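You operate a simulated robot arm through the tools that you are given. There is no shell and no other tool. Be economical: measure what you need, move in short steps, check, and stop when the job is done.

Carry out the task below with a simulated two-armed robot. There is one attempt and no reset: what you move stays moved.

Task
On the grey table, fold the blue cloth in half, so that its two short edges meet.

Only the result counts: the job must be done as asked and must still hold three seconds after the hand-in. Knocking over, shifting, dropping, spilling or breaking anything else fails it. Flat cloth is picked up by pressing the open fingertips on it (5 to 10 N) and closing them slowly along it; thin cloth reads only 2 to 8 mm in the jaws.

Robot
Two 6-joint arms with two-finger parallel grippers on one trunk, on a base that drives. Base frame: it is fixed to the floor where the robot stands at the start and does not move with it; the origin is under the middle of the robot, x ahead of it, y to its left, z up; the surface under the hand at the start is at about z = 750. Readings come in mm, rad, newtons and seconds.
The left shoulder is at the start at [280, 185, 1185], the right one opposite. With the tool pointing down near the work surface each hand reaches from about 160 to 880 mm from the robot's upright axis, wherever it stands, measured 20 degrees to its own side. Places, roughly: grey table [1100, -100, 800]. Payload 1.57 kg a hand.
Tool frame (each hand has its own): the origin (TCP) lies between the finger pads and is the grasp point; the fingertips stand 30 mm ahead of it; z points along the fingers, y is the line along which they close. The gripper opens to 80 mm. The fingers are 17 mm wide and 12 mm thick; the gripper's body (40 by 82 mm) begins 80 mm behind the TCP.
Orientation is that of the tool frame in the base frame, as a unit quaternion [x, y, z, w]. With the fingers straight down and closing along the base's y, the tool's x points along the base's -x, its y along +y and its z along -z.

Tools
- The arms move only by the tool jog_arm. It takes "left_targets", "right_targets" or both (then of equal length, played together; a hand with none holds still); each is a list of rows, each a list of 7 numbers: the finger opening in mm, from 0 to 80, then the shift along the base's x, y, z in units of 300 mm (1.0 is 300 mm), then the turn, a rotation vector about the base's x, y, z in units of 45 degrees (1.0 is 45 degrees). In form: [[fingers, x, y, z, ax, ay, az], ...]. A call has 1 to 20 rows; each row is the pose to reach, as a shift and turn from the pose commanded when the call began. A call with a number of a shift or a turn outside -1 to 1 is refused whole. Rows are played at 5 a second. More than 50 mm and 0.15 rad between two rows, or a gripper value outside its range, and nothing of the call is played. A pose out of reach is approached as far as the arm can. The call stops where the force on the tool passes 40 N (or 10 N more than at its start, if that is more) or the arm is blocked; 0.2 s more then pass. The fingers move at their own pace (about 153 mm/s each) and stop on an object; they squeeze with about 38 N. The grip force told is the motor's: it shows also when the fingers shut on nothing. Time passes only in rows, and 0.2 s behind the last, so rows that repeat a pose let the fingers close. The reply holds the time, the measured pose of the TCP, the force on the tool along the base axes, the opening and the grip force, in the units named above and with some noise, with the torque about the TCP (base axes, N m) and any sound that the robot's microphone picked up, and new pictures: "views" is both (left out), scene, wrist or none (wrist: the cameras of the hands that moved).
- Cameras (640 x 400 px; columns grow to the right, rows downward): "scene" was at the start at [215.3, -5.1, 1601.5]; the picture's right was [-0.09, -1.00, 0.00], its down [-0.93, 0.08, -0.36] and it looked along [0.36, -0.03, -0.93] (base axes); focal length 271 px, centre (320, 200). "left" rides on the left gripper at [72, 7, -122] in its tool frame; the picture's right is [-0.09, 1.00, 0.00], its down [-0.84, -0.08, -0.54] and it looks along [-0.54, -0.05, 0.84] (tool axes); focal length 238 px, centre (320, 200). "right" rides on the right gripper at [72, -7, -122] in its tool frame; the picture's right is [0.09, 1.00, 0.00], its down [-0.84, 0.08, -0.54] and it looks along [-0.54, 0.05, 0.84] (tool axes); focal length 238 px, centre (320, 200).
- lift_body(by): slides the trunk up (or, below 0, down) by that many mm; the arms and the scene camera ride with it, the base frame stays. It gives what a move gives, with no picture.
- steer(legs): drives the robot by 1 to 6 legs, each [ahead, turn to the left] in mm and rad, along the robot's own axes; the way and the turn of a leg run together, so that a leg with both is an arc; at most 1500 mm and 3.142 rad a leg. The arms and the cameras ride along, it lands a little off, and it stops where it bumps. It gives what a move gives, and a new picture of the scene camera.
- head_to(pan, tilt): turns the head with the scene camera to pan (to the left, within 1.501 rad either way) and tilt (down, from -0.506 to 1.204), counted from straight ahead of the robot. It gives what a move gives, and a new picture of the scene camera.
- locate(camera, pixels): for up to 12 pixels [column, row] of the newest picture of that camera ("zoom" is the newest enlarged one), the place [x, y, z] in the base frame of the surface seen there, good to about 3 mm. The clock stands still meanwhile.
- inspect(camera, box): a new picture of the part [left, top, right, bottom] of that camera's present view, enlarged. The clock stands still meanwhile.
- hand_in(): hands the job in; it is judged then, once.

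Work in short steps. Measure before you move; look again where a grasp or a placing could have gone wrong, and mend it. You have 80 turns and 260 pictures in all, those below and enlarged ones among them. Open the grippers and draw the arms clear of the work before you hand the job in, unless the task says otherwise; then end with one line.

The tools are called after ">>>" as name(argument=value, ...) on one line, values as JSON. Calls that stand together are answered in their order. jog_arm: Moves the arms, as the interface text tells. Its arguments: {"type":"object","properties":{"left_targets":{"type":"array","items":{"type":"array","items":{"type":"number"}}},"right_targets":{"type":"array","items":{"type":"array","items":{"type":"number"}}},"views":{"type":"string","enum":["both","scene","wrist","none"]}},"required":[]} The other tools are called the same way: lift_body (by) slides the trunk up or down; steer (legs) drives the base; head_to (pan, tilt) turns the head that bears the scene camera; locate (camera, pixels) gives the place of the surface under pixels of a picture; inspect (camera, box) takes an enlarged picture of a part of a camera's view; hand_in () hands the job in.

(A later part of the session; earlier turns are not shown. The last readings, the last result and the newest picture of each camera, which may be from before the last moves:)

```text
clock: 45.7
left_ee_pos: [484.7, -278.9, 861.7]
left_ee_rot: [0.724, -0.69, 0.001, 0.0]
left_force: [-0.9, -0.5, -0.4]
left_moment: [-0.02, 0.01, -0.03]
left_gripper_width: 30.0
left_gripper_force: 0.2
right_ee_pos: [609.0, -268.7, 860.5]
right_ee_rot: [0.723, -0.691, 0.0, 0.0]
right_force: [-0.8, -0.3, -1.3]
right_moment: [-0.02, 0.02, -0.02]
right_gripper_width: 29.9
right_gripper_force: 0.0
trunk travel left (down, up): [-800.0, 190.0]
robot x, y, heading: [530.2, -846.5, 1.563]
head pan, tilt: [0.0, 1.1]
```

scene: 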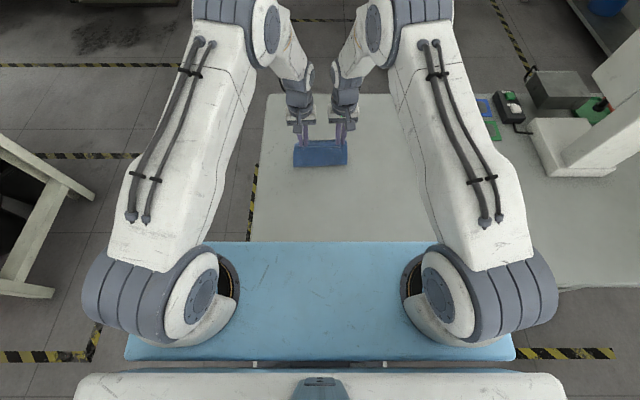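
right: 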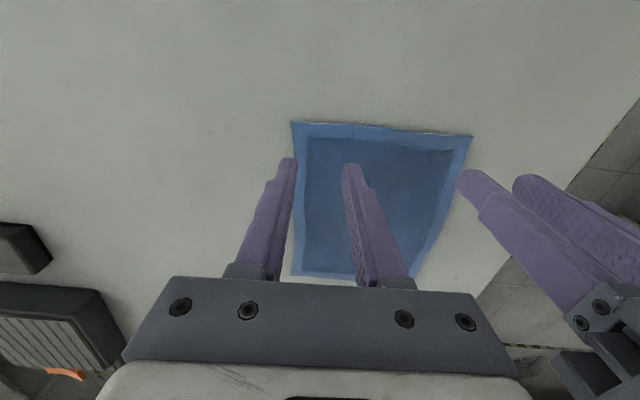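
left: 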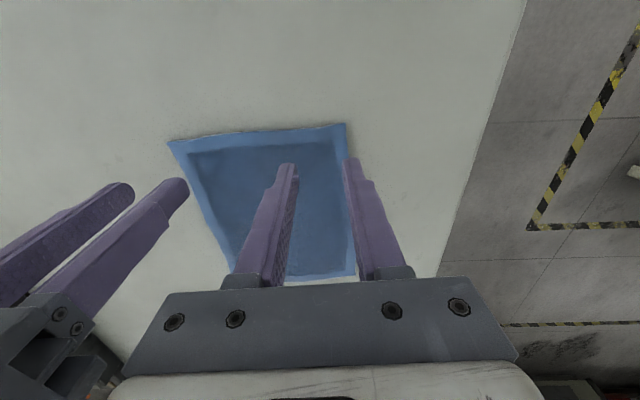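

Released and flat, shifted as intended. To tilt the hands far later without the cameras hitting the table, I turn both wrists 180° (cameras passing on the outside) while moving over the far edge, in 45° steps.

>>> jog_arm(left_targets=[[30, -0.02, 0.03, 0.03, 0, 0, -0.167], [30, -0.04, 0.06, 0.06, 0, 0, -0.333], [30, -0.06, 0.09, 0.08, 0, 0, -0.5], [30, -0.08, 0.12, 0.1, 0, 0, -0.667], [30, -0.1, 0.15, 0.1, 0, 0, -0.833], [30, -0.1, 0.17, 0.1, 0, 0, -1]], right_targets=[[30, 0.02, 0.03, 0.03, 0, 0, 0.167], [30, 0.04, 0.06, 0.06, 0, 0, 0.333], [30, 0.06, 0.09, 0.08, 0, 0, 0.5], [30, 0.08, 0.12, 0.1, 0, 0, 0.667], [30, 0.1, 0.15, 0.1, 0, 0, 0.833], [30, 0.1, 0.17, 0.1, 0, 0, 1]], views="none")

>>> jog_arm(left_targets=[[30, 0, 0.03, 0, 0, 0, -0.167], [30, 0, 0.06, 0, 0, 0, -0.333], [30, 0, 0.09, 0, 0, 0, -0.5], [30, 0, 0.12, 0, 0, 0, -0.667], [30, 0, 0.15, 0, 0, 0, -0.833], [30, 0, 0.17, 0, 0, 0, -1]], right_targets=[[30, 0, 0.03, 0, 0, 0, 0.167], [30, 0, 0.06, 0, 0, 0, 0.333], [30, 0, 0.09, 0, 0, 0, 0.5], [30, 0, 0.12, 0, 0, 0, 0.667], [30, 0, 0.15, 0, 0, 0, 0.833], [30, 0, 0.17, 0, 0, 0, 1]])

```text
clock: 47.1
left_ee_pos: [454.8, -227.1, 891.8]
left_ee_rot: [-0.404, 0.915, 0.0, -0.001]
left_force: [0.8, 0.4, -0.2]
left_moment: [-0.03, -0.02, 0.03]
left_gripper_width: 29.9
left_gripper_force: 0.1
right_ee_pos: [640.2, -217.9, 891.3]
right_ee_rot: [0.933, -0.359, 0.0, 0.0]
right_force: [0.7, -0.7, 0.1]
right_moment: [0.01, -0.01, 0.03]
right_gripper_width: 30.1
right_gripper_force: 0.0
trunk travel left (down, up): [-800.0, 190.0]
robot x, y, heading: [528.9, -844.1, 1.565]
head pan, tilt: [0.0, 1.1]
```

```text
clock: 48.5
left_ee_pos: [454.4, -175.2, 892.3]
left_ee_rot: [-0.024, 1.0, 0.001, 0.0]
left_force: [-0.3, -0.4, -0.4]
left_moment: [-0.03, -0.02, 0.01]
left_gripper_width: 29.8
left_gripper_force: 0.1
right_ee_pos: [641.0, -167.3, 891.4]
right_ee_rot: [1.0, 0.025, 0.0, 0.0]
right_force: [-0.1, 0.1, -0.1]
right_moment: [-0.01, -0.01, 0.0]
right_gripper_width: 30.0
right_gripper_force: 0.1
trunk travel left (down, up): [-800.0, 190.0]
robot x, y, heading: [527.2, -845.7, 1.565]
head pan, tilt: [0.0, 1.1]
```

scene: 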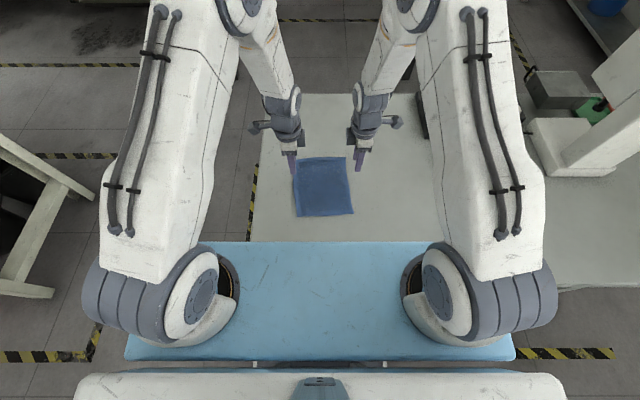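
right: 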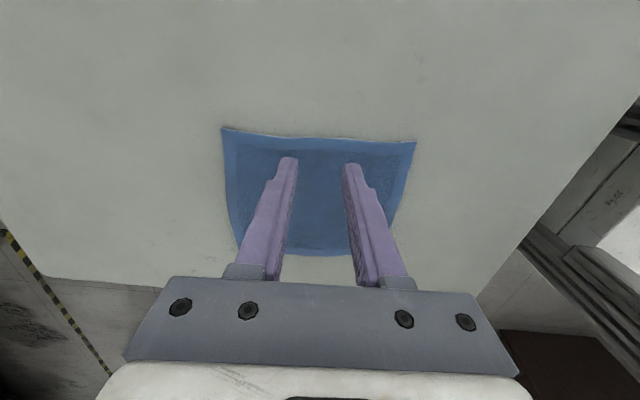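
left: 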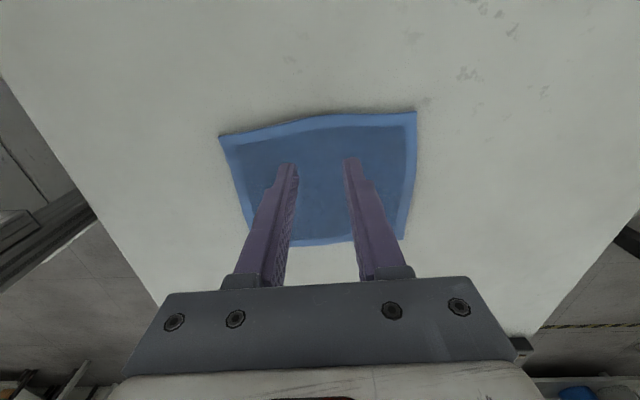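

Turned 90° without trouble; I continue the other 90°.

>>> jog_arm(left_targets=[[30, 0, 0.03, 0, 0, 0, -0.167], [30, 0, 0.06, 0, 0, 0, -0.333], [30, 0, 0.09, 0, 0, 0, -0.5], [30, 0, 0.12, 0, 0, 0, -0.667], [30, 0, 0.15, 0, 0, 0, -0.833], [30, 0, 0.17, 0, 0, 0, -1]], right_targets=[[30, 0, 0.03, 0, 0, 0, 0.167], [30, 0, 0.06, 0, 0, 0, 0.333], [30, 0, 0.09, 0, 0, 0, 0.5], [30, 0, 0.12, 0, 0, 0, 0.667], [30, 0, 0.15, 0, 0, 0, 0.833], [30, 0, 0.17, 0, 0, 0, 1]], views="none")

>>> jog_arm(left_targets=[[30, 0.01, 0.03, 0, 0, 0, -0.167], [30, 0.03, 0.06, 0, 0, 0, -0.333], [30, 0.05, 0.09, 0, 0, 0, -0.5], [30, 0.07, 0.1, 0, 0, 0, -0.667], [30, 0.09, 0.1, 0, 0, 0, -0.833], [30, 0.1, 0.1, 0, 0, 0, -1]], right_targets=[[30, -0.01, 0.03, 0, 0, 0, 0.167], [30, -0.03, 0.06, 0, 0, 0, 0.333], [30, -0.05, 0.09, 0, 0, 0, 0.5], [30, -0.07, 0.1, 0, 0, 0, 0.667], [30, -0.09, 0.1, 0, 0, 0, 0.833], [30, -0.1, 0.1, 0, 0, 0, 1]])

```text
clock: 49.9
left_ee_pos: [455.6, -125.1, 891.2]
left_ee_rot: [0.361, 0.933, 0.001, 0.0]
left_force: [0.3, -0.5, -0.4]
left_moment: [0.0, -0.02, 0.0]
left_gripper_width: 29.7
left_gripper_force: 0.0
right_ee_pos: [639.7, -115.5, 891.9]
right_ee_rot: [0.914, 0.406, -0.001, 0.0]
right_force: [0.8, -1.2, 0.1]
right_moment: [0.01, 0.0, 0.01]
right_gripper_width: 30.2
right_gripper_force: 0.1
trunk travel left (down, up): [-800.0, 190.0]
robot x, y, heading: [531.8, -848.4, 1.566]
head pan, tilt: [0.0, 1.1]
```

```text
clock: 51.3
left_ee_pos: [484.3, -95.8, 891.3]
left_ee_rot: [0.691, 0.723, 0.0, 0.0]
left_force: [0.2, 1.0, -0.1]
left_moment: [0.01, 0.0, 0.02]
left_gripper_width: 30.2
left_gripper_force: 0.1
right_ee_pos: [608.2, -85.8, 891.4]
right_ee_rot: [0.689, 0.725, 0.001, 0.001]
right_force: [0.7, -0.6, 0.3]
right_moment: [0.03, 0.01, -0.01]
right_gripper_width: 29.7
right_gripper_force: 0.1
trunk travel left (down, up): [-800.0, 190.0]
robot x, y, heading: [526.2, -846.3, 1.561]
head pan, tilt: [0.0, 1.1]
```

scene: 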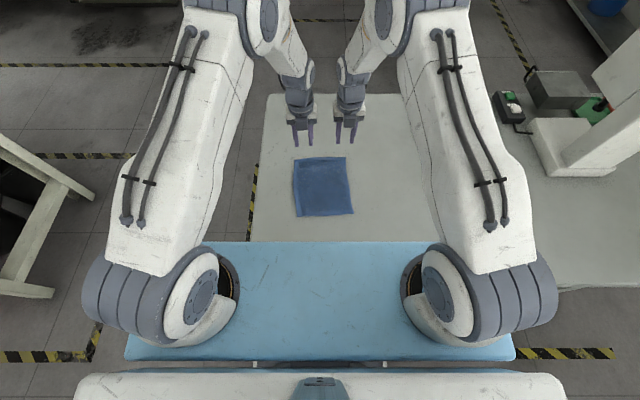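
right: 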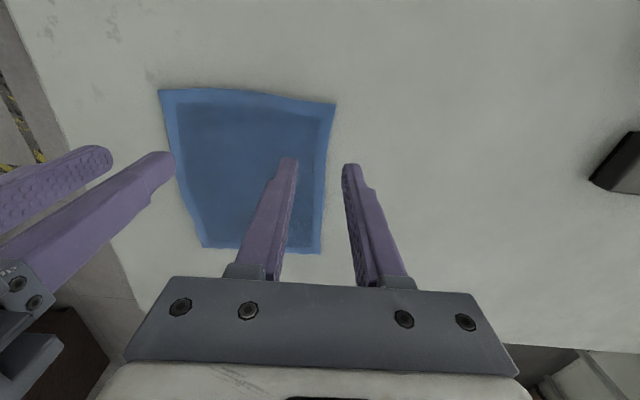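
left: 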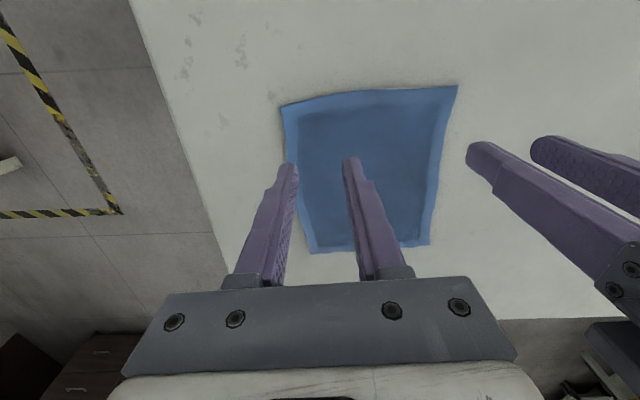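

The wrists are turned and the cameras now look back over the cloth. I measure all four corners.

>>> locate(camera="right", pixels=[[159, 92], [335, 104], [319, 252], [204, 247], [245, 93], [325, 180]])

>>> locate(camera="left", pixels=[[281, 106], [457, 87], [428, 244], [312, 253], [370, 92]])

```text
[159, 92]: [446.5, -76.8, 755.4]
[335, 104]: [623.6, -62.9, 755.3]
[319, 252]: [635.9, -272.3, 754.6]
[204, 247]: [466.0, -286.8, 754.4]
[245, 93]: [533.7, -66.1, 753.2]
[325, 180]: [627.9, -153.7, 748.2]
```

```text
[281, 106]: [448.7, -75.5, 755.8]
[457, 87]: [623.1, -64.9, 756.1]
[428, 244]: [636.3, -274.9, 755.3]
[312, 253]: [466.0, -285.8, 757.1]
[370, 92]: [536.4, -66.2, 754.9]
```

Far corners: B (448,-76) and C (623,-64). I lower both hands onto the far edge, the outer fingertips just at the corners and the pads just over the edge.

>>> jog_arm(left_targets=[[26, -0.034, 0.059, -0.12, 0, 0, 0], [26, -0.034, 0.059, -0.24, 0, 0, 0], [26, -0.034, 0.059, -0.34, 0, 0, 0], [26, -0.034, 0.059, -0.354, 0, 0, 0], [26, -0.034, 0.059, -0.361, 0, 0, 0], [26, -0.034, 0.059, -0.361, 0, 0, 0]], right_targets=[[26, -0.037, 0.05, -0.12, 0, 0, 0], [26, -0.037, 0.05, -0.24, 0, 0, 0], [26, -0.037, 0.05, -0.34, 0, 0, 0], [26, -0.037, 0.05, -0.354, 0, 0, 0], [26, -0.037, 0.05, -0.361, 0, 0, 0], [26, -0.037, 0.05, -0.361, 0, 0, 0]], views="wrist")

```text
clock: 52.7
left_ee_pos: [474.1, -76.9, 783.8]
left_ee_rot: [0.689, 0.725, 0.0, 0.001]
left_force: [1.0, 0.5, 2.1]
left_moment: [-0.02, -0.02, 0.03]
left_gripper_width: 26.1
left_gripper_force: 0.2
right_ee_pos: [599.8, -71.8, 783.6]
right_ee_rot: [0.69, 0.724, -0.001, 0.0]
right_force: [-0.3, -1.5, 4.9]
right_moment: [0.0, 0.01, 0.01]
right_gripper_width: 25.9
right_gripper_force: 0.0
trunk travel left (down, up): [-800.0, 190.0]
robot x, y, heading: [528.1, -846.2, 1.565]
head pan, tilt: [0.0, 1.1]
```

right: 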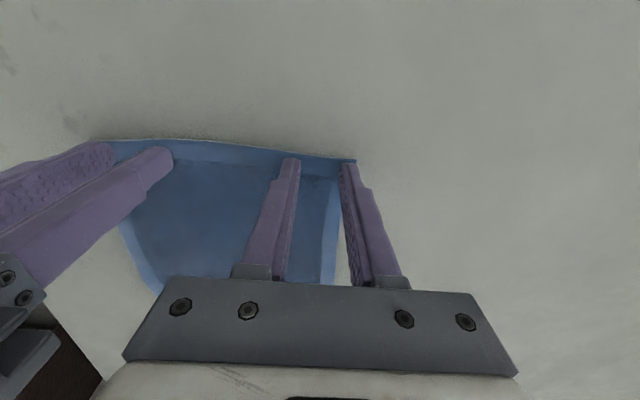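
left: 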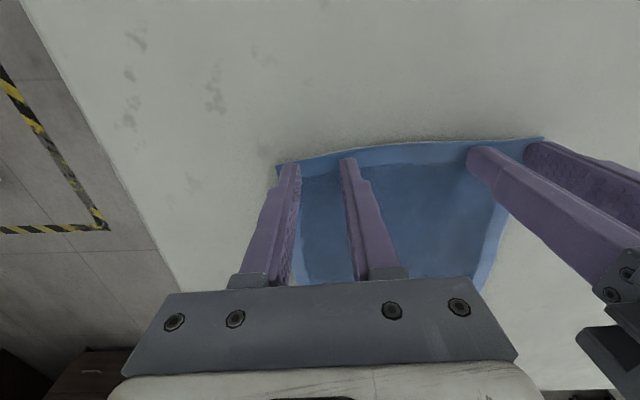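

Contact with light force, fingertips just inside the edge. I press slightly more and close slowly.

>>> jog_arm(left_targets=[[26, 0, 0.003, -0.008, 0, 0, 0], [26, 0, 0.003, -0.008, 0, 0, 0], [22, 0, 0.003, -0.008, 0, 0, 0], [18, 0, 0.003, -0.008, 0, 0, 0], [14, 0.003, 0.003, -0.008, 0, 0, 0], [10, 0.005, 0.003, -0.008, 0, 0, 0], [6, 0.007, 0.003, -0.008, 0, 0, 0], [2, 0.01, 0.003, -0.008, 0, 0, 0], [0, 0.01, 0.003, -0.008, 0, 0, 0], [0, 0.01, 0.003, -0.008, 0, 0, 0]], right_targets=[[26, 0, 0, -0.005, 0, 0, 0], [26, 0, 0, -0.005, 0, 0, 0], [22, 0, 0, -0.005, 0, 0, 0], [18, 0, 0, -0.005, 0, 0, 0], [14, -0.003, 0, -0.005, 0, 0, 0], [10, -0.005, 0, -0.005, 0, 0, 0], [6, -0.007, 0, -0.005, 0, 0, 0], [2, -0.01, 0, -0.005, 0, 0, 0], [0, -0.01, 0, -0.005, 0, 0, 0], [0, -0.01, 0, -0.005, 0, 0, 0]], views="wrist")

```text
clock: 54.9
left_ee_pos: [477.2, -76.4, 781.7]
left_ee_rot: [0.69, 0.724, 0.001, 0.001]
left_force: [-5.5, 1.1, 26.9]
left_moment: [0.0, 0.15, -0.01]
left_gripper_width: 3.5
left_gripper_force: 24.4
right_ee_pos: [593.9, -72.6, 783.9]
right_ee_rot: [0.69, 0.724, 0.001, 0.0]
right_force: [-1.4, 2.5, 8.1]
right_moment: [0.02, 0.05, -0.04]
right_gripper_width: 3.1
right_gripper_force: 24.6
trunk travel left (down, up): [-800.0, 190.0]
robot x, y, heading: [530.0, -849.0, 1.567]
head pan, tilt: [0.0, 1.1]
```

right: 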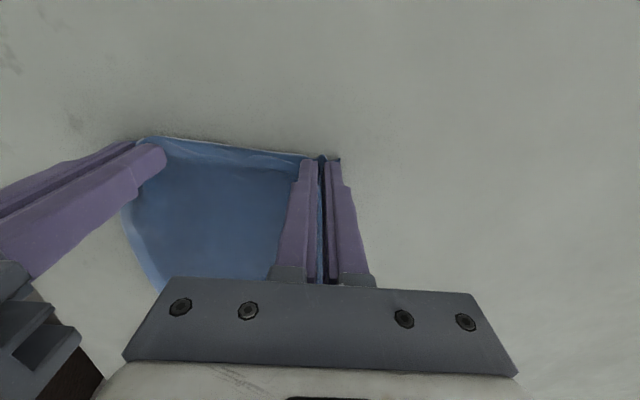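
left: 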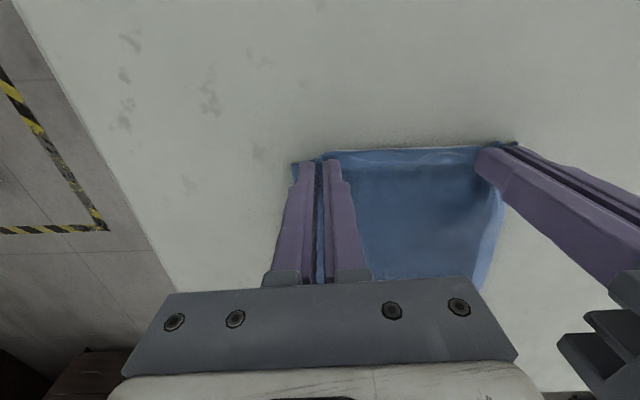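

Both show 3.1–3.5 mm. I lift 30 mm and check that both corners come up.

>>> jog_arm(left_targets=[[0, 0, 0, 0.02, 0, 0, 0], [0, 0, -0.02, 0.06, 0, 0, 0], [0, 0, -0.04, 0.11, 0, 0, 0], [0, 0, -0.04, 0.11, 0, 0, 0]], right_targets=[[0, 0, 0, 0.02, 0, 0, 0], [0, 0, -0.02, 0.06, 0, 0, 0], [0, 0, -0.04, 0.105, 0, 0, 0], [0, 0, -0.04, 0.105, 0, 0, 0]], views="wrist")

```text
clock: 55.9
left_ee_pos: [477.1, -89.2, 815.3]
left_ee_rot: [0.69, 0.724, 0.0, 0.0]
left_force: [-0.3, -0.3, 0.1]
left_moment: [0.01, -0.02, -0.01]
left_gripper_width: 3.5
left_gripper_force: 25.1
right_ee_pos: [595.0, -83.5, 814.2]
right_ee_rot: [0.69, 0.724, 0.0, 0.0]
right_force: [-0.3, -0.6, -0.9]
right_moment: [0.01, 0.0, -0.05]
right_gripper_width: 3.0
right_gripper_force: 24.4
trunk travel left (down, up): [-800.0, 190.0]
robot x, y, heading: [525.6, -844.0, 1.565]
head pan, tilt: [0.0, 1.1]
```

right: 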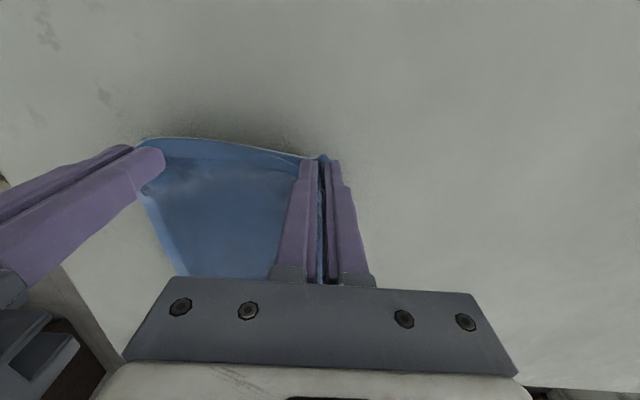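
left: 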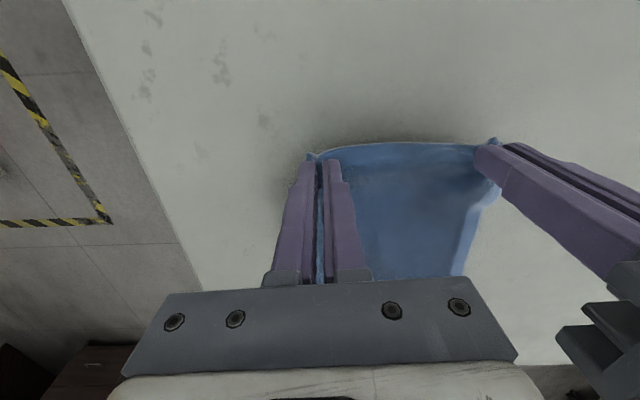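

Both corners are up. Now I fold toward the robot in an arc while tilting the hands forward, so the edge rolls over: first half with 45° of tilt.

>>> jog_arm(left_targets=[[0, 0.004, -0.014, 0.06, 0.143, 0, 0], [0, 0.008, -0.06, 0.104, 0.286, 0, 0], [0, 0.012, -0.112, 0.141, 0.429, 0, 0], [0, 0.016, -0.171, 0.169, 0.571, 0, 0], [0, 0.02, -0.234, 0.187, 0.714, 0, 0], [0, 0.023, -0.278, 0.191, 0.857, 0, 0], [0, 0.025, -0.321, 0.19, 1, 0, 0], [0, 0.025, -0.321, 0.19, 1, 0, 0]], right_targets=[[0, 0.004, -0.014, 0.06, 0.143, 0, 0], [0, 0.008, -0.06, 0.104, 0.286, 0, 0], [0, 0.012, -0.112, 0.141, 0.429, 0, 0], [0, 0.016, -0.171, 0.169, 0.571, 0, 0], [0, 0.02, -0.234, 0.187, 0.714, 0, 0], [0, 0.023, -0.278, 0.191, 0.857, 0, 0], [0, 0.025, -0.321, 0.19, 1, 0, 0], [0, 0.025, -0.321, 0.19, 1, 0, 0]])

```text
clock: 57.9
left_ee_pos: [451.1, -174.1, 872.9]
left_ee_rot: [0.606, 0.696, 0.268, -0.277]
left_force: [1.0, -0.4, -0.4]
left_moment: [-0.01, 0.02, -0.03]
left_gripper_width: 3.3
left_gripper_force: 24.6
left hand out of reach, approached as far as the arm can: row 3, 4
right_ee_pos: [632.5, -170.1, 869.5]
right_ee_rot: [0.662, 0.644, 0.287, -0.254]
right_force: [1.1, 0.1, 0.9]
right_moment: [-0.01, 0.0, 0.01]
right_gripper_width: 0.0
right_gripper_force: 21.4
right hand out of reach, approached as far as the arm can: row 3, 4
trunk travel left (down, up): [-800.0, 190.0]
robot x, y, heading: [526.8, -847.5, 1.564]
head pan, tilt: [0.0, 1.1]
stopped in row 8 (left hand): the arm was blocked; the commanded pose is now the measured one
```

scene: 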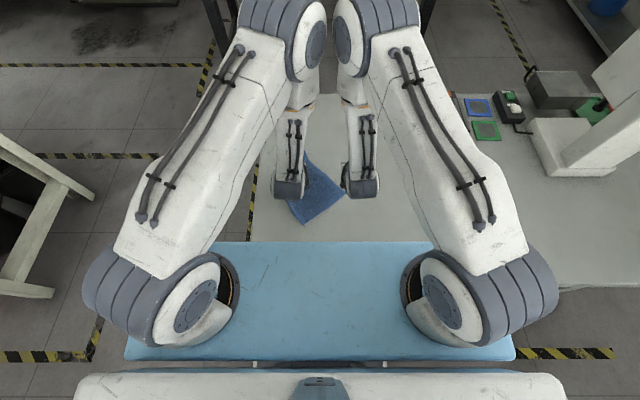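
right: 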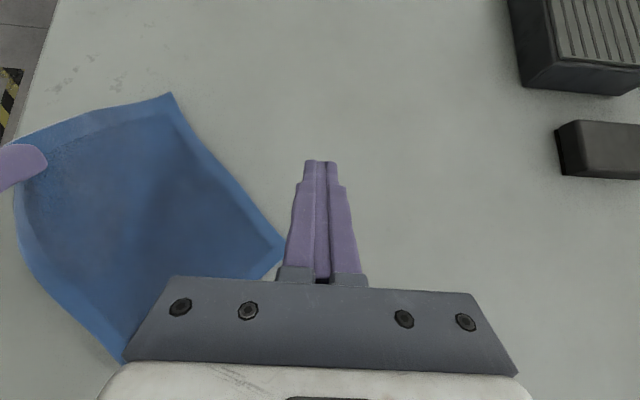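
left: 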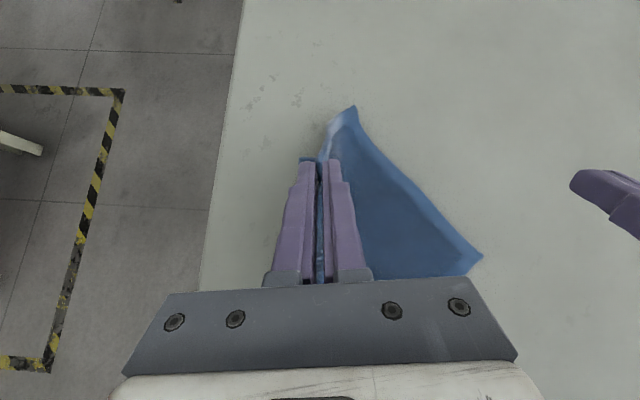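

The right hand lost its corner: both arms passed an awkward wrist region, swung about 30 mm sideways, and the call ended blocked. Left still holds (3.3 mm). I clear the right hand outward and bring the left back upright along the reverse path.

>>> jog_arm(right_targets=[[0, 0.1, 0, 0.08, 0, 0, 0], [0, 0.2, 0, 0.16, 0, 0, 0], [0, 0.33, 0, 0.24, 0, 0, 0], [0, 0.45, 0, 0.24, -0.15, 0, 0], [0, 0.45, 0, 0.24, -0.3, 0, 0], [0, 0.45, 0, 0.24, -0.45, 0, 0], [0, 0.45, 0, 0.24, -0.6, 0, 0], [0, 0.45, 0, 0.24, -0.75, 0, 0], [0, 0.45, 0, 0.24, -0.9, 0, 0], [0, 0.45, 0, 0.24, -1, 0, 0]], views="none")

>>> jog_arm(left_targets=[[0, 0.01, 0.03, 0.0, -0.12, 0, 0], [0, 0.02, 0.06, 0.0, -0.24, 0, 0], [0, 0.03, 0.09, -0.01, -0.36, 0, 0], [0, 0.04, 0.12, -0.02, -0.48, 0, 0], [0, 0.05, 0.15, -0.03, -0.6, 0, 0], [0, 0.06, 0.18, -0.05, -0.72, 0, 0], [0, 0.07, 0.22, -0.09, -0.84, 0, 0], [0, 0.08, 0.27, -0.15, -0.96, 0, 0], [0, 0.08, 0.3, -0.22, -1, 0, 0], [0, 0.08, 0.3, -0.22, -1, 0, 0]])

```text
clock: 60.1
left_ee_pos: [451.5, -174.3, 872.2]
left_ee_rot: [0.607, 0.695, 0.269, -0.276]
left_force: [-0.5, -0.1, 0.7]
left_moment: [0.02, 0.05, 0.01]
left_gripper_width: 3.0
left_gripper_force: 24.0
right_ee_pos: [769.5, -170.9, 941.5]
right_ee_rot: [0.705, 0.695, 0.123, -0.068]
right_force: [0.0, -0.5, 0.2]
right_moment: [0.0, -0.02, 0.03]
right_gripper_width: 0.0
right_gripper_force: 21.4
right hand out of reach, approached as far as the arm can: row 2, 3, 4, 5, 6, 7, 8, 9, 10
trunk travel left (down, up): [-800.0, 190.0]
robot x, y, heading: [530.5, -843.9, 1.561]
head pan, tilt: [0.0, 1.1]
```

```text
clock: 62.3
left_ee_pos: [475.2, -84.7, 806.1]
left_ee_rot: [0.666, 0.745, -0.018, -0.023]
left_force: [0.8, 0.4, -1.1]
left_moment: [0.0, 0.01, -0.02]
left_gripper_width: 3.0
left_gripper_force: 24.5
left hand out of reach, approached as far as the arm can: row 6, 7
right_ee_pos: [770.1, -171.5, 941.5]
right_ee_rot: [0.706, 0.695, 0.123, -0.068]
right_force: [-0.3, -0.2, -0.4]
right_moment: [-0.01, 0.01, 0.0]
right_gripper_width: 0.2
right_gripper_force: 21.6
trunk travel left (down, up): [-800.0, 190.0]
robot x, y, heading: [527.6, -843.4, 1.563]
head pan, tilt: [0.0, 1.1]
```

scene: 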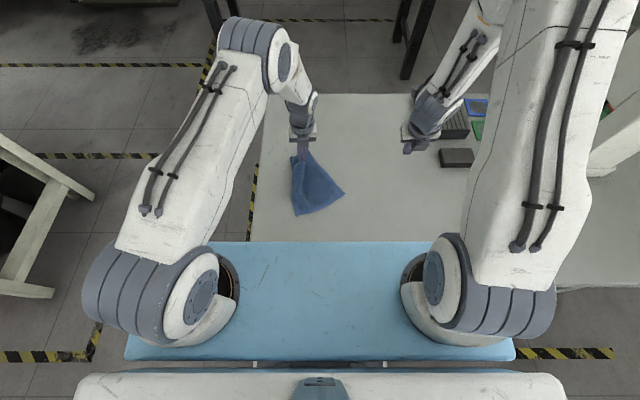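
left: 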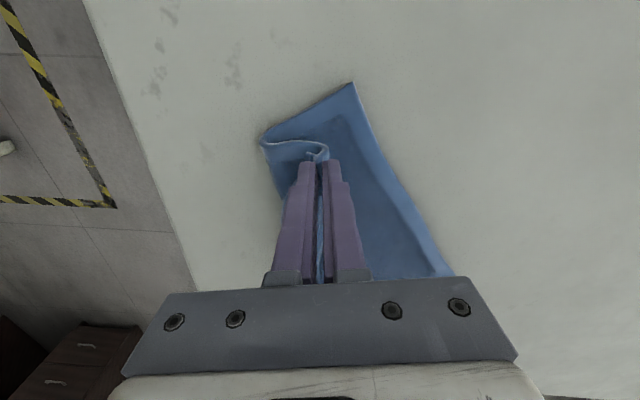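

The left still holds its corner and the cloth has turned. I measure how it lies now.

>>> locate(camera="left", pixels=[[352, 84], [262, 137], [450, 275], [275, 190], [315, 157], [385, 270]])

>>> inspect(camera="scene", box=[260, 120, 380, 230])

>>> locate(camera="scene", pixels=[[344, 191], [296, 215], [291, 158], [318, 204]])

```text
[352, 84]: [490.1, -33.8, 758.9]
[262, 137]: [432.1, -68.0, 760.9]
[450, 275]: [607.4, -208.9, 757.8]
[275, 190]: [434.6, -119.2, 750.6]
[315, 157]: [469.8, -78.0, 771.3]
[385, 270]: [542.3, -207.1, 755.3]
```

```text
3.64 times, centred on (320, 175) of scene
```

zoom: 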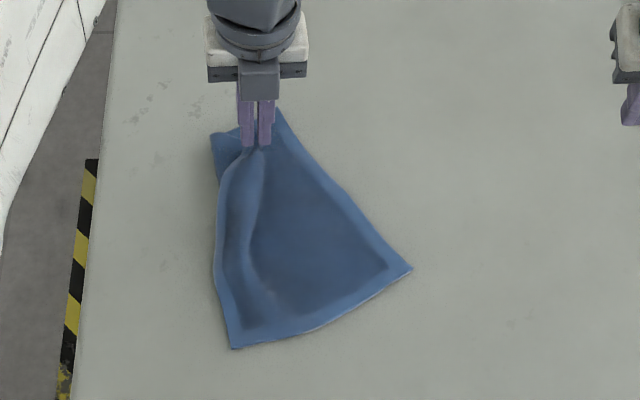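

```text
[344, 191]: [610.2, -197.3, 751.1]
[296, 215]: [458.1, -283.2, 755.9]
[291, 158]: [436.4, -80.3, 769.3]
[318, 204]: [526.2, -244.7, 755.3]
```

Corners now: A (458,-283), D (610,-200), C (490,-34), with B bunched at the left pinch. I move the left hand toward -x to open it out and bring the right hand upright near C, so I can pull the edge straight.

>>> jog_arm(left_targets=[[0, -0.06, -0.02, 0, 0, 0, 0], [0, -0.12, -0.04, 0, 0, 0, 0], [0, -0.18, -0.06, 0, 0, 0, 0], [0, -0.23, -0.08, -0.02, 0, 0, 0], [0, -0.23, -0.08, -0.02, 0, 0, 0], [0, -0.23, -0.08, -0.02, 0, 0, 0]], right_targets=[[26, -0.07, 0.06, -0.05, -0.06, 0.02, 0], [26, -0.14, 0.12, -0.1, -0.12, 0.04, 0], [26, -0.22, 0.18, -0.15, -0.18, 0.06, 0], [26, -0.3, 0.24, -0.2, -0.24, 0.08, 0], [26, -0.38, 0.3, -0.25, -0.3, 0.1, 0], [26, -0.43, 0.36, -0.28, -0.34, 0.1, 0]])

```text
clock: 63.7
left_ee_pos: [406.3, -107.5, 799.5]
left_ee_rot: [0.666, 0.745, -0.019, -0.022]
left_force: [-0.4, -1.2, -0.5]
left_moment: [0.05, 0.02, -0.03]
left_gripper_width: 3.1
left_gripper_force: 24.6
right_ee_pos: [641.9, -63.2, 859.0]
right_ee_rot: [0.712, 0.702, 0.002, 0.0]
right_force: [0.8, 0.2, 0.0]
right_moment: [0.04, -0.03, 0.02]
right_gripper_width: 25.7
right_gripper_force: 0.0
right hand out of reach, approached as far as the arm can: row 1
trunk travel left (down, up): [-800.0, 190.0]
robot x, y, heading: [528.2, -846.4, 1.564]
head pan, tilt: [0.0, 1.1]
```

scene: 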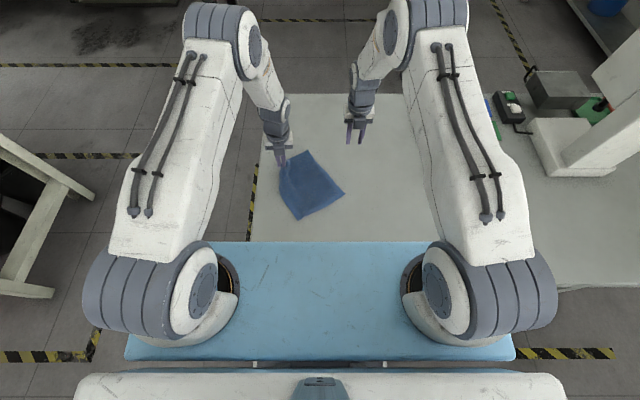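
right: 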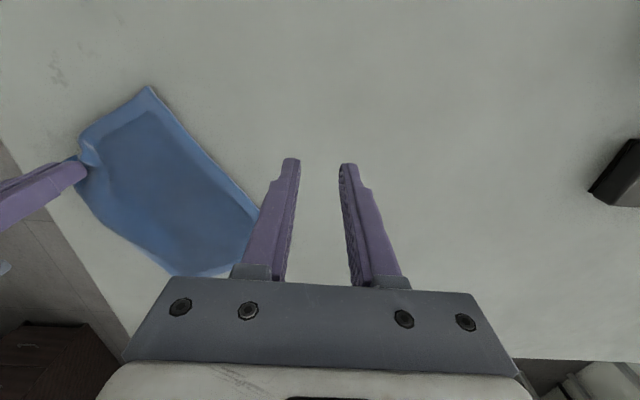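
left: 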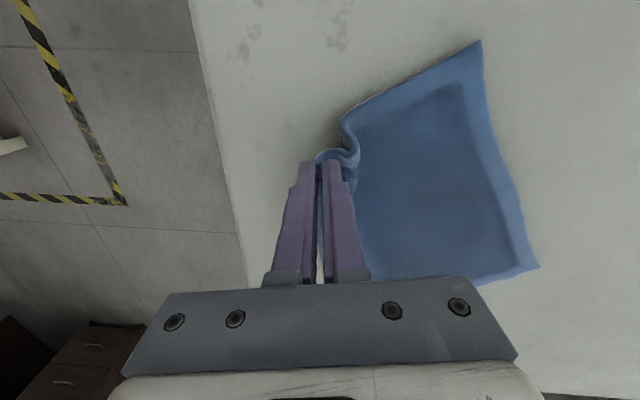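

>>> locate(camera="left", pixels=[[481, 42], [538, 267], [345, 115], [440, 61], [510, 160], [465, 75]])

>>> locate(camera="right", pixels=[[149, 87], [82, 142], [258, 205], [180, 274], [115, 112]])

```text
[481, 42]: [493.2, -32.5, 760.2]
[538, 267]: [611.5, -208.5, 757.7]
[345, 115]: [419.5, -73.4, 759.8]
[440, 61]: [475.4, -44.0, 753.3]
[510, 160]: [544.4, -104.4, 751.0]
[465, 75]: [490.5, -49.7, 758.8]
```

```text
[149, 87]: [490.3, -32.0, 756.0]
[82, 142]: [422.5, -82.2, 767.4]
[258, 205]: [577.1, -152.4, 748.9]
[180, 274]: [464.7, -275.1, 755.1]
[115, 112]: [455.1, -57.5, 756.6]
```

C is at (491,-32), too close to the left hand to grasp safely. I set B down, release the left hand and lift it clear.

>>> jog_arm(left_targets=[[0, -0.01, 0, -0.025, 0, 0, 0], [0, -0.01, 0, -0.045, 0, 0, 0], [12, -0.01, 0, -0.045, 0, 0, 0], [26, -0.01, 0, -0.045, 0, 0, 0], [30, -0.01, 0, 0.05, 0, 0, 0], [30, -0.01, 0, 0.2, 0, 0, 0], [30, -0.05, -0.1, 0.3, 0, 0, 0], [30, -0.05, -0.2, 0.35, 0, 0, 0]], views="none")

>>> inspect(camera="right", box=[20, 50, 340, 290])

```text
clock: 65.5
left_ee_pos: [392.9, -167.7, 905.4]
left_ee_rot: [0.666, 0.745, -0.019, -0.023]
left_force: [0.4, 0.7, 0.2]
left_moment: [0.02, -0.02, 0.0]
left_gripper_width: 30.2
left_gripper_force: 0.1
right_ee_pos: [642.5, -63.7, 859.0]
right_ee_rot: [0.713, 0.702, 0.002, -0.001]
right_force: [0.7, 0.2, 0.9]
right_moment: [-0.03, 0.01, 0.0]
right_gripper_width: 26.1
right_gripper_force: 0.0
trunk travel left (down, up): [-800.0, 190.0]
robot x, y, heading: [528.3, -846.7, 1.565]
head pan, tilt: [0.0, 1.1]
```

```text
1.67 times, centred on (180, 170) of right
```

zoom: 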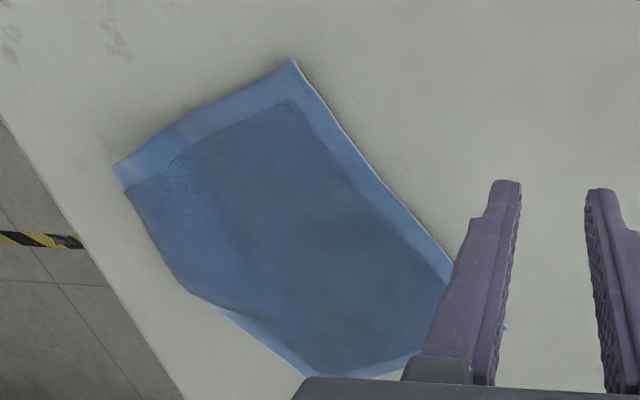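

Once released, the cloth unrolled nearly flat by itself. I will go back to the near edge with the wrist turn that worked, so I rotate the wrists back (cameras passing outside), aiming to line up with the cloth's present ~25° skew.

>>> jog_arm(left_targets=[[30, 0, -0.01, 0, 0, -0.07, 0.167], [30, 0, -0.02, 0, 0, -0.07, 0.333], [30, 0, -0.03, 0, 0, -0.07, 0.5], [30, 0, -0.04, 0, 0, -0.07, 0.667], [30, 0, -0.05, 0, 0, -0.07, 0.833], [30, 0, -0.06, 0, 0, -0.07, 1]], right_targets=[[30, 0.02, -0.02, 0.02, 0, 0, -0.167], [30, 0.03, -0.04, 0.04, 0, 0, -0.333], [30, 0.04, -0.06, 0.06, 0, 0, -0.5], [30, 0.05, -0.08, 0.08, 0, 0, -0.667], [30, 0.06, -0.1, 0.1, 0, 0, -0.833], [30, 0.06, -0.12, 0.1, 0, 0, -1]], views="none")

>>> jog_arm(left_targets=[[30, 0, -0.02, 0, 0, 0, 0.167], [30, 0, -0.04, 0, 0, 0, 0.333], [30, 0, -0.06, 0, 0, 0, 0.5], [30, 0, -0.08, 0, 0, 0, 0.667], [30, 0, -0.1, 0, 0, 0, 0.833], [30, 0, -0.1, 0, 0, 0, 1]], right_targets=[[30, 0, -0.02, 0, 0, 0, -0.167], [30, 0, -0.04, 0, 0, 0, -0.333], [30, 0, -0.06, 0, 0, 0, -0.5], [30, 0, -0.08, 0, 0, 0, -0.667], [30, 0, -0.1, 0, 0, 0, -0.833], [30, 0, -0.12, 0, 0, 0, -1]], views="none")

>>> jog_arm(left_targets=[[30, 0, -0.02, 0, 0, 0, 0.167], [30, 0, -0.04, 0, 0, 0, 0.333], [30, 0, -0.06, 0, 0, 0, 0.5], [30, 0, -0.08, 0, 0, 0, 0.667], [30, 0, -0.1, 0, 0, 0, 0.833], [30, 0, -0.1, 0, 0, 0, 1]], right_targets=[[30, 0, -0.02, 0, 0, 0, -0.167], [30, 0, -0.04, 0, 0, 0, -0.333], [30, 0, -0.06, 0, 0, 0, -0.5], [30, 0, -0.08, 0, 0, 0, -0.667], [30, 0, -0.1, 0, 0, 0, -0.833], [30, 0, -0.12, 0, 0, 0, -1]], views="none")

>>> jog_arm(left_targets=[[30, 0, -0.02, 0, 0, 0, 0.167], [30, 0, -0.04, 0, 0, 0, 0.333], [30, 0, -0.06, 0, 0, 0, 0.5], [30, 0, -0.08, 0, 0, 0, 0.667], [30, 0, -0.1, 0, 0, 0, 0.833], [30, 0, -0.1, 0, 0, 0, 1]], right_targets=[[30, 0, -0.02, 0, 0, 0, -0.08], [30, 0, -0.04, 0, 0, 0, -0.16], [30, 0, -0.06, 0, 0, 0, -0.24], [30, 0, -0.06, 0, 0, 0, -0.32], [30, 0, -0.06, 0, 0, 0, -0.4], [30, 0, -0.06, 0, 0, 0, -0.42]], views="both")

```text
clock: 66.9
left_ee_pos: [392.2, -186.8, 907.1]
left_ee_rot: [0.33, 0.944, -0.007, 0.006]
left_force: [0.5, -0.4, 0.2]
left_moment: [-0.02, -0.03, 0.03]
left_gripper_width: 30.2
left_gripper_force: 0.1
right_ee_pos: [661.2, -99.1, 889.2]
right_ee_rot: [0.927, 0.375, 0.002, 0.001]
right_force: [-0.7, -0.5, -0.2]
right_moment: [-0.02, 0.0, -0.01]
right_gripper_width: 29.9
right_gripper_force: 0.0
trunk travel left (down, up): [-800.0, 190.0]
robot x, y, heading: [525.9, -843.9, 1.562]
head pan, tilt: [0.0, 1.1]
```

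```text
clock: 68.3
left_ee_pos: [392.5, -215.6, 905.0]
left_ee_rot: [-0.057, 0.998, -0.005, 0.01]
left_force: [-0.2, 0.6, 0.6]
left_moment: [-0.03, 0.01, -0.01]
left_gripper_width: 29.9
left_gripper_force: 0.0
right_ee_pos: [660.8, -136.1, 887.9]
right_ee_rot: [1.0, -0.009, 0.001, 0.001]
right_force: [-0.3, 0.0, 0.1]
right_moment: [0.01, -0.01, 0.01]
right_gripper_width: 29.8
right_gripper_force: 0.1
trunk travel left (down, up): [-800.0, 190.0]
robot x, y, heading: [529.8, -845.5, 1.564]
head pan, tilt: [0.0, 1.1]
```

```text
clock: 69.7
left_ee_pos: [391.8, -245.1, 905.6]
left_ee_rot: [-0.435, 0.9, -0.001, 0.01]
left_force: [-0.4, 0.2, 0.5]
left_moment: [-0.03, -0.02, 0.02]
left_gripper_width: 29.7
left_gripper_force: 0.2
right_ee_pos: [661.0, -173.1, 888.8]
right_ee_rot: [0.921, -0.39, 0.001, 0.002]
right_force: [-0.9, 0.0, -0.6]
right_moment: [-0.01, 0.0, 0.01]
right_gripper_width: 29.7
right_gripper_force: 0.0
trunk travel left (down, up): [-800.0, 190.0]
robot x, y, heading: [528.2, -847.5, 1.568]
head pan, tilt: [0.0, 1.1]
```

```text
clock: 71.1
left_ee_pos: [389.7, -275.0, 905.6]
left_ee_rot: [0.713, -0.701, -0.001, -0.008]
left_force: [-1.0, -0.3, -0.1]
left_moment: [-0.01, -0.02, 0.0]
left_gripper_width: 30.0
left_gripper_force: 0.2
left hand out of reach, approached as far as the arm can: row 6
right_ee_pos: [660.4, -189.4, 888.2]
right_ee_rot: [0.844, -0.536, 0.001, 0.003]
right_force: [1.2, -0.5, 0.3]
right_moment: [-0.01, 0.01, -0.01]
right_gripper_width: 29.8
right_gripper_force: 0.1
trunk travel left (down, up): [-800.0, 190.0]
robot x, y, heading: [526.0, -848.0, 1.566]
head pan, tilt: [0.0, 1.1]
```

scene: 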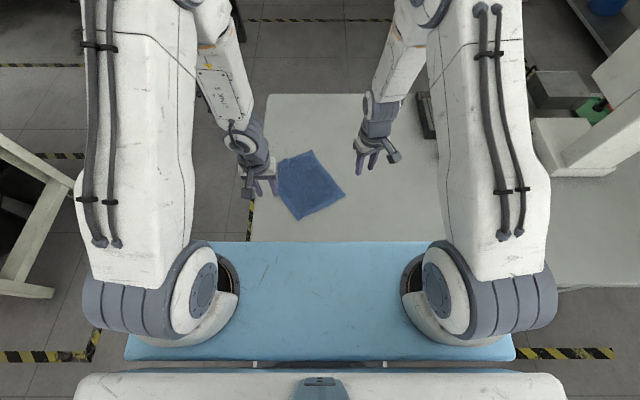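
right: 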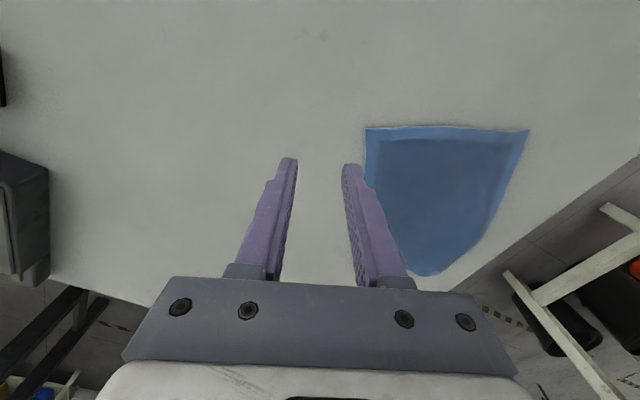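
left: 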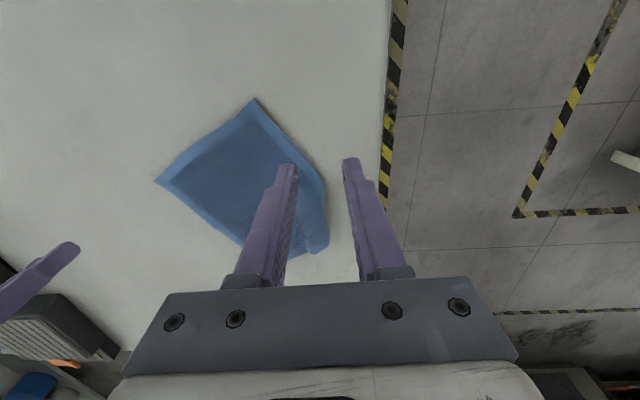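

Both wrists are back. I measure the cloth corners.

>>> locate(camera="left", pixels=[[254, 100], [157, 181], [325, 243], [240, 245], [300, 145], [205, 140]])

>>> locate(camera="right", pixels=[[366, 128], [528, 130], [438, 272], [485, 240], [450, 126]])

```text
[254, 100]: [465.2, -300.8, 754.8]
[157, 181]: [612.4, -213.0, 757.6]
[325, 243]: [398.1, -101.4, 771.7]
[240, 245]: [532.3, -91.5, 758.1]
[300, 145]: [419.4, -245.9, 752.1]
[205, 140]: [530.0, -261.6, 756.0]
```

```text
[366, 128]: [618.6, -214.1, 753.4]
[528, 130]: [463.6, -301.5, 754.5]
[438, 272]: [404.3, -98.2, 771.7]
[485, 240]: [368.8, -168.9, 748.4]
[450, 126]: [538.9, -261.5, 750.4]
```

A (464,-301), D (614,-213): the near short edge runs at 30°. I align both hands with it above the two grip points.

>>> jog_arm(left_targets=[[30, 0.06, -0.01, -0.03, 0, 0, 0.13], [30, 0.12, -0.015, -0.06, 0, 0, 0.26], [30, 0.18, -0.02, -0.1, 0, 0, 0.39], [30, 0.24, -0.028, -0.15, 0, 0, 0.52], [26, 0.313, -0.028, -0.21, 0, 0, 0.644], [26, 0.313, -0.028, -0.25, 0, 0, 0.644]], right_targets=[[30, -0.04, -0.02, -0.03, 0, 0, 0.02], [30, -0.08, -0.04, -0.06, 0, 0, 0.04], [30, -0.12, -0.06, -0.09, 0, 0, 0.06], [30, -0.16, -0.08, -0.12, 0, 0, 0.08], [26, -0.2, -0.1, -0.16, 0, 0, 0.107], [26, -0.238, -0.109, -0.194, 0, 0, 0.107]], views="wrist")

```text
clock: 72.5
left_ee_pos: [489.0, -276.3, 834.3]
left_ee_rot: [0.866, -0.499, 0.007, -0.004]
left_force: [-0.1, -0.7, 0.0]
left_moment: [0.0, 0.01, -0.02]
left_gripper_width: 25.8
left_gripper_force: 0.1
left hand out of reach, approached as far as the arm can: row 1, 3, 4, 5, 6
right_ee_pos: [588.5, -223.0, 829.1]
right_ee_rot: [0.867, -0.499, 0.002, 0.001]
right_force: [0.0, -0.2, 0.0]
right_moment: [0.03, 0.02, 0.0]
right_gripper_width: 25.9
right_gripper_force: 0.1
trunk travel left (down, up): [-800.0, 190.0]
robot x, y, heading: [528.9, -846.8, 1.56]
head pan, tilt: [0.0, 1.1]
```

right: 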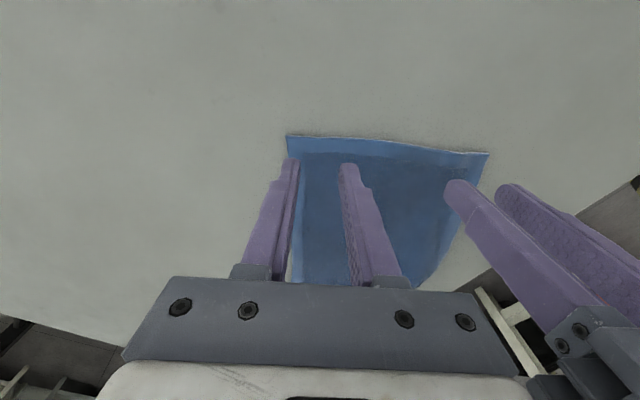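
left: 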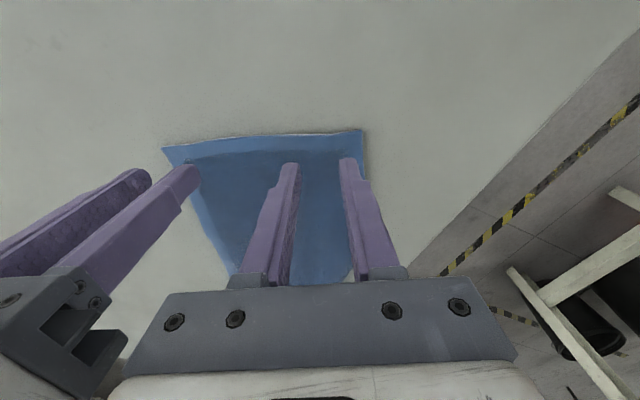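

The left ended 5–8 mm short of its target, probably at a joint limit. I give it 10° less yaw and go down to just above the cloth.

>>> jog_arm(left_targets=[[26, -0.008, -0.012, -0.04, 0, 0, -0.11], [26, -0.017, -0.023, -0.08, 0, 0, -0.22], [26, -0.017, -0.023, -0.13, 0, 0, -0.22], [26, -0.017, -0.023, -0.158, 0, 0, -0.22], [26, -0.017, -0.023, -0.158, 0, 0, -0.22]], right_targets=[[26, 0, 0, -0.04, 0, 0, 0], [26, 0, 0, -0.08, 0, 0, 0], [26, 0, 0, -0.12, 0, 0, 0], [26, 0, 0, -0.143, 0, 0, 0], [26, 0, 0, -0.143, 0, 0, 0]], views="wrist")

```text
clock: 73.7
left_ee_pos: [489.1, -269.6, 793.2]
left_ee_rot: [0.819, -0.574, 0.01, -0.005]
left_force: [0.4, -0.4, 0.2]
left_moment: [-0.06, -0.01, 0.0]
left_gripper_width: 26.0
left_gripper_force: 0.0
left hand out of reach, approached as far as the arm can: row 1, 2, 3, 4
right_ee_pos: [588.7, -220.1, 786.4]
right_ee_rot: [0.866, -0.5, 0.002, 0.001]
right_force: [-0.1, 0.3, 1.0]
right_moment: [-0.02, -0.04, -0.03]
right_gripper_width: 26.1
right_gripper_force: 0.0
trunk travel left (down, up): [-800.0, 190.0]
robot x, y, heading: [530.2, -846.6, 1.563]
head pan, tilt: [0.0, 1.1]
```

right: 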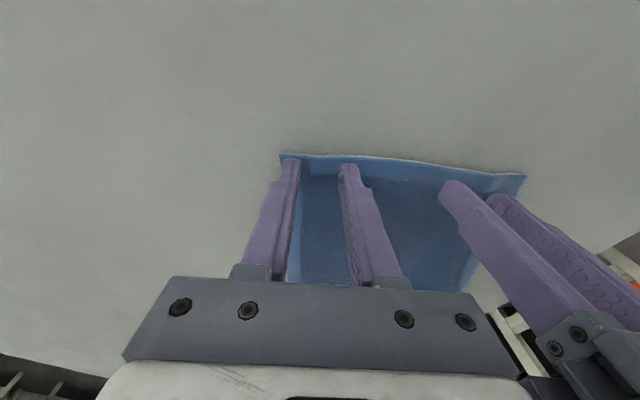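
left: 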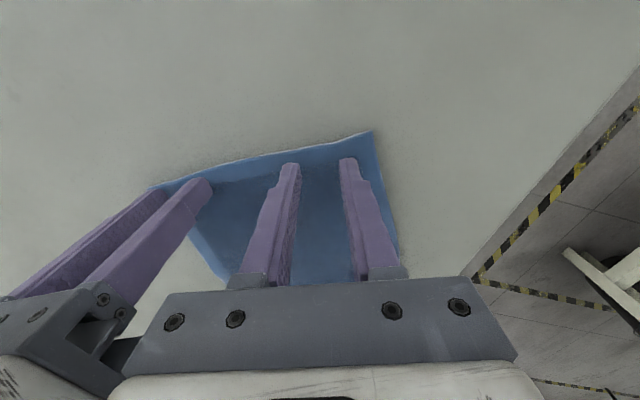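

The left cannot go further toward the robot here, so its arm seems to be in another posture. I lift it straight up, return its yaw to 0, and look at the arm.

>>> jog_arm(left_targets=[[26, -0.03, 0, 0.1, 0, 0, 0], [26, -0.06, 0, 0.2, 0, 0, -0.1], [26, -0.1, 0, 0.3, 0, 0, -0.2], [26, -0.13, 0, 0.4, 0, 0, -0.3], [26, -0.16, 0, 0.5, 0, 0, -0.4]], right_targets=[[26, 0, 0, 0.1, 0, 0, 0], [26, 0, 0, 0.15, 0, 0, 0], [26, 0, 0, 0.15, 0, 0, 0], [26, 0, 0, 0.15, 0, 0, 0], [26, 0, 0, 0.15, 0, 0, 0]], views="scene")

>>> head_to(pan=0.3, tilt=0.6)

```text
clock: 74.9
left_ee_pos: [433.9, -288.4, 931.1]
left_ee_rot: [0.72, -0.694, -0.011, -0.01]
left_force: [-0.2, 1.0, 0.3]
left_moment: [-0.03, 0.0, -0.03]
left_gripper_width: 26.0
left_gripper_force: 0.1
left hand out of reach, approached as far as the arm can: row 1, 2, 5
right_ee_pos: [589.8, -222.4, 833.6]
right_ee_rot: [0.867, -0.499, 0.001, 0.002]
right_force: [0.3, 0.0, -0.1]
right_moment: [-0.02, 0.03, 0.0]
right_gripper_width: 25.9
right_gripper_force: 0.1
trunk travel left (down, up): [-800.0, 190.0]
robot x, y, heading: [527.2, -844.4, 1.565]
head pan, tilt: [0.0, 1.1]
```

scene: 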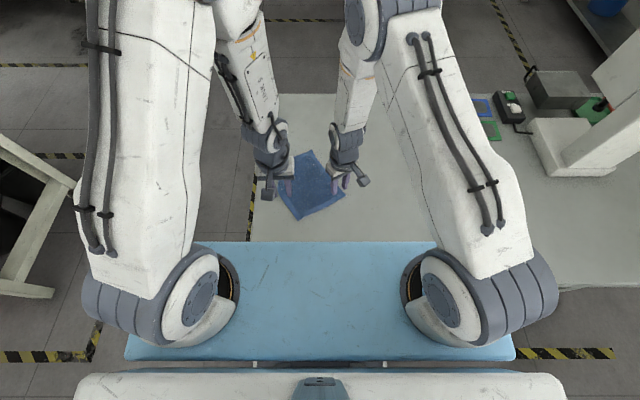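

```text
clock: 75.8
left_ee_pos: [434.6, -289.2, 930.9]
left_ee_rot: [0.721, -0.693, -0.011, -0.009]
left_force: [0.2, 1.1, 0.8]
left_moment: [-0.02, -0.01, -0.04]
left_gripper_width: 26.2
left_gripper_force: 0.1
right_ee_pos: [589.0, -222.6, 832.9]
right_ee_rot: [0.866, -0.5, 0.001, 0.001]
right_force: [-0.3, 0.2, 0.4]
right_moment: [-0.02, 0.01, 0.01]
right_gripper_width: 26.0
right_gripper_force: 0.0
trunk travel left (down, up): [-800.0, 190.0]
robot x, y, heading: [526.1, -846.3, 1.564]
head pan, tilt: [0.3, 0.6]
```

scene: 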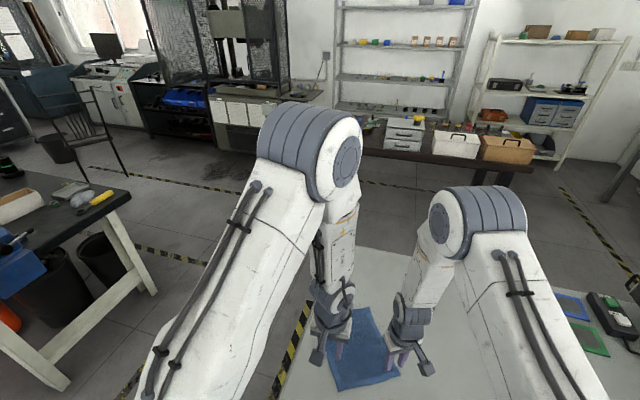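

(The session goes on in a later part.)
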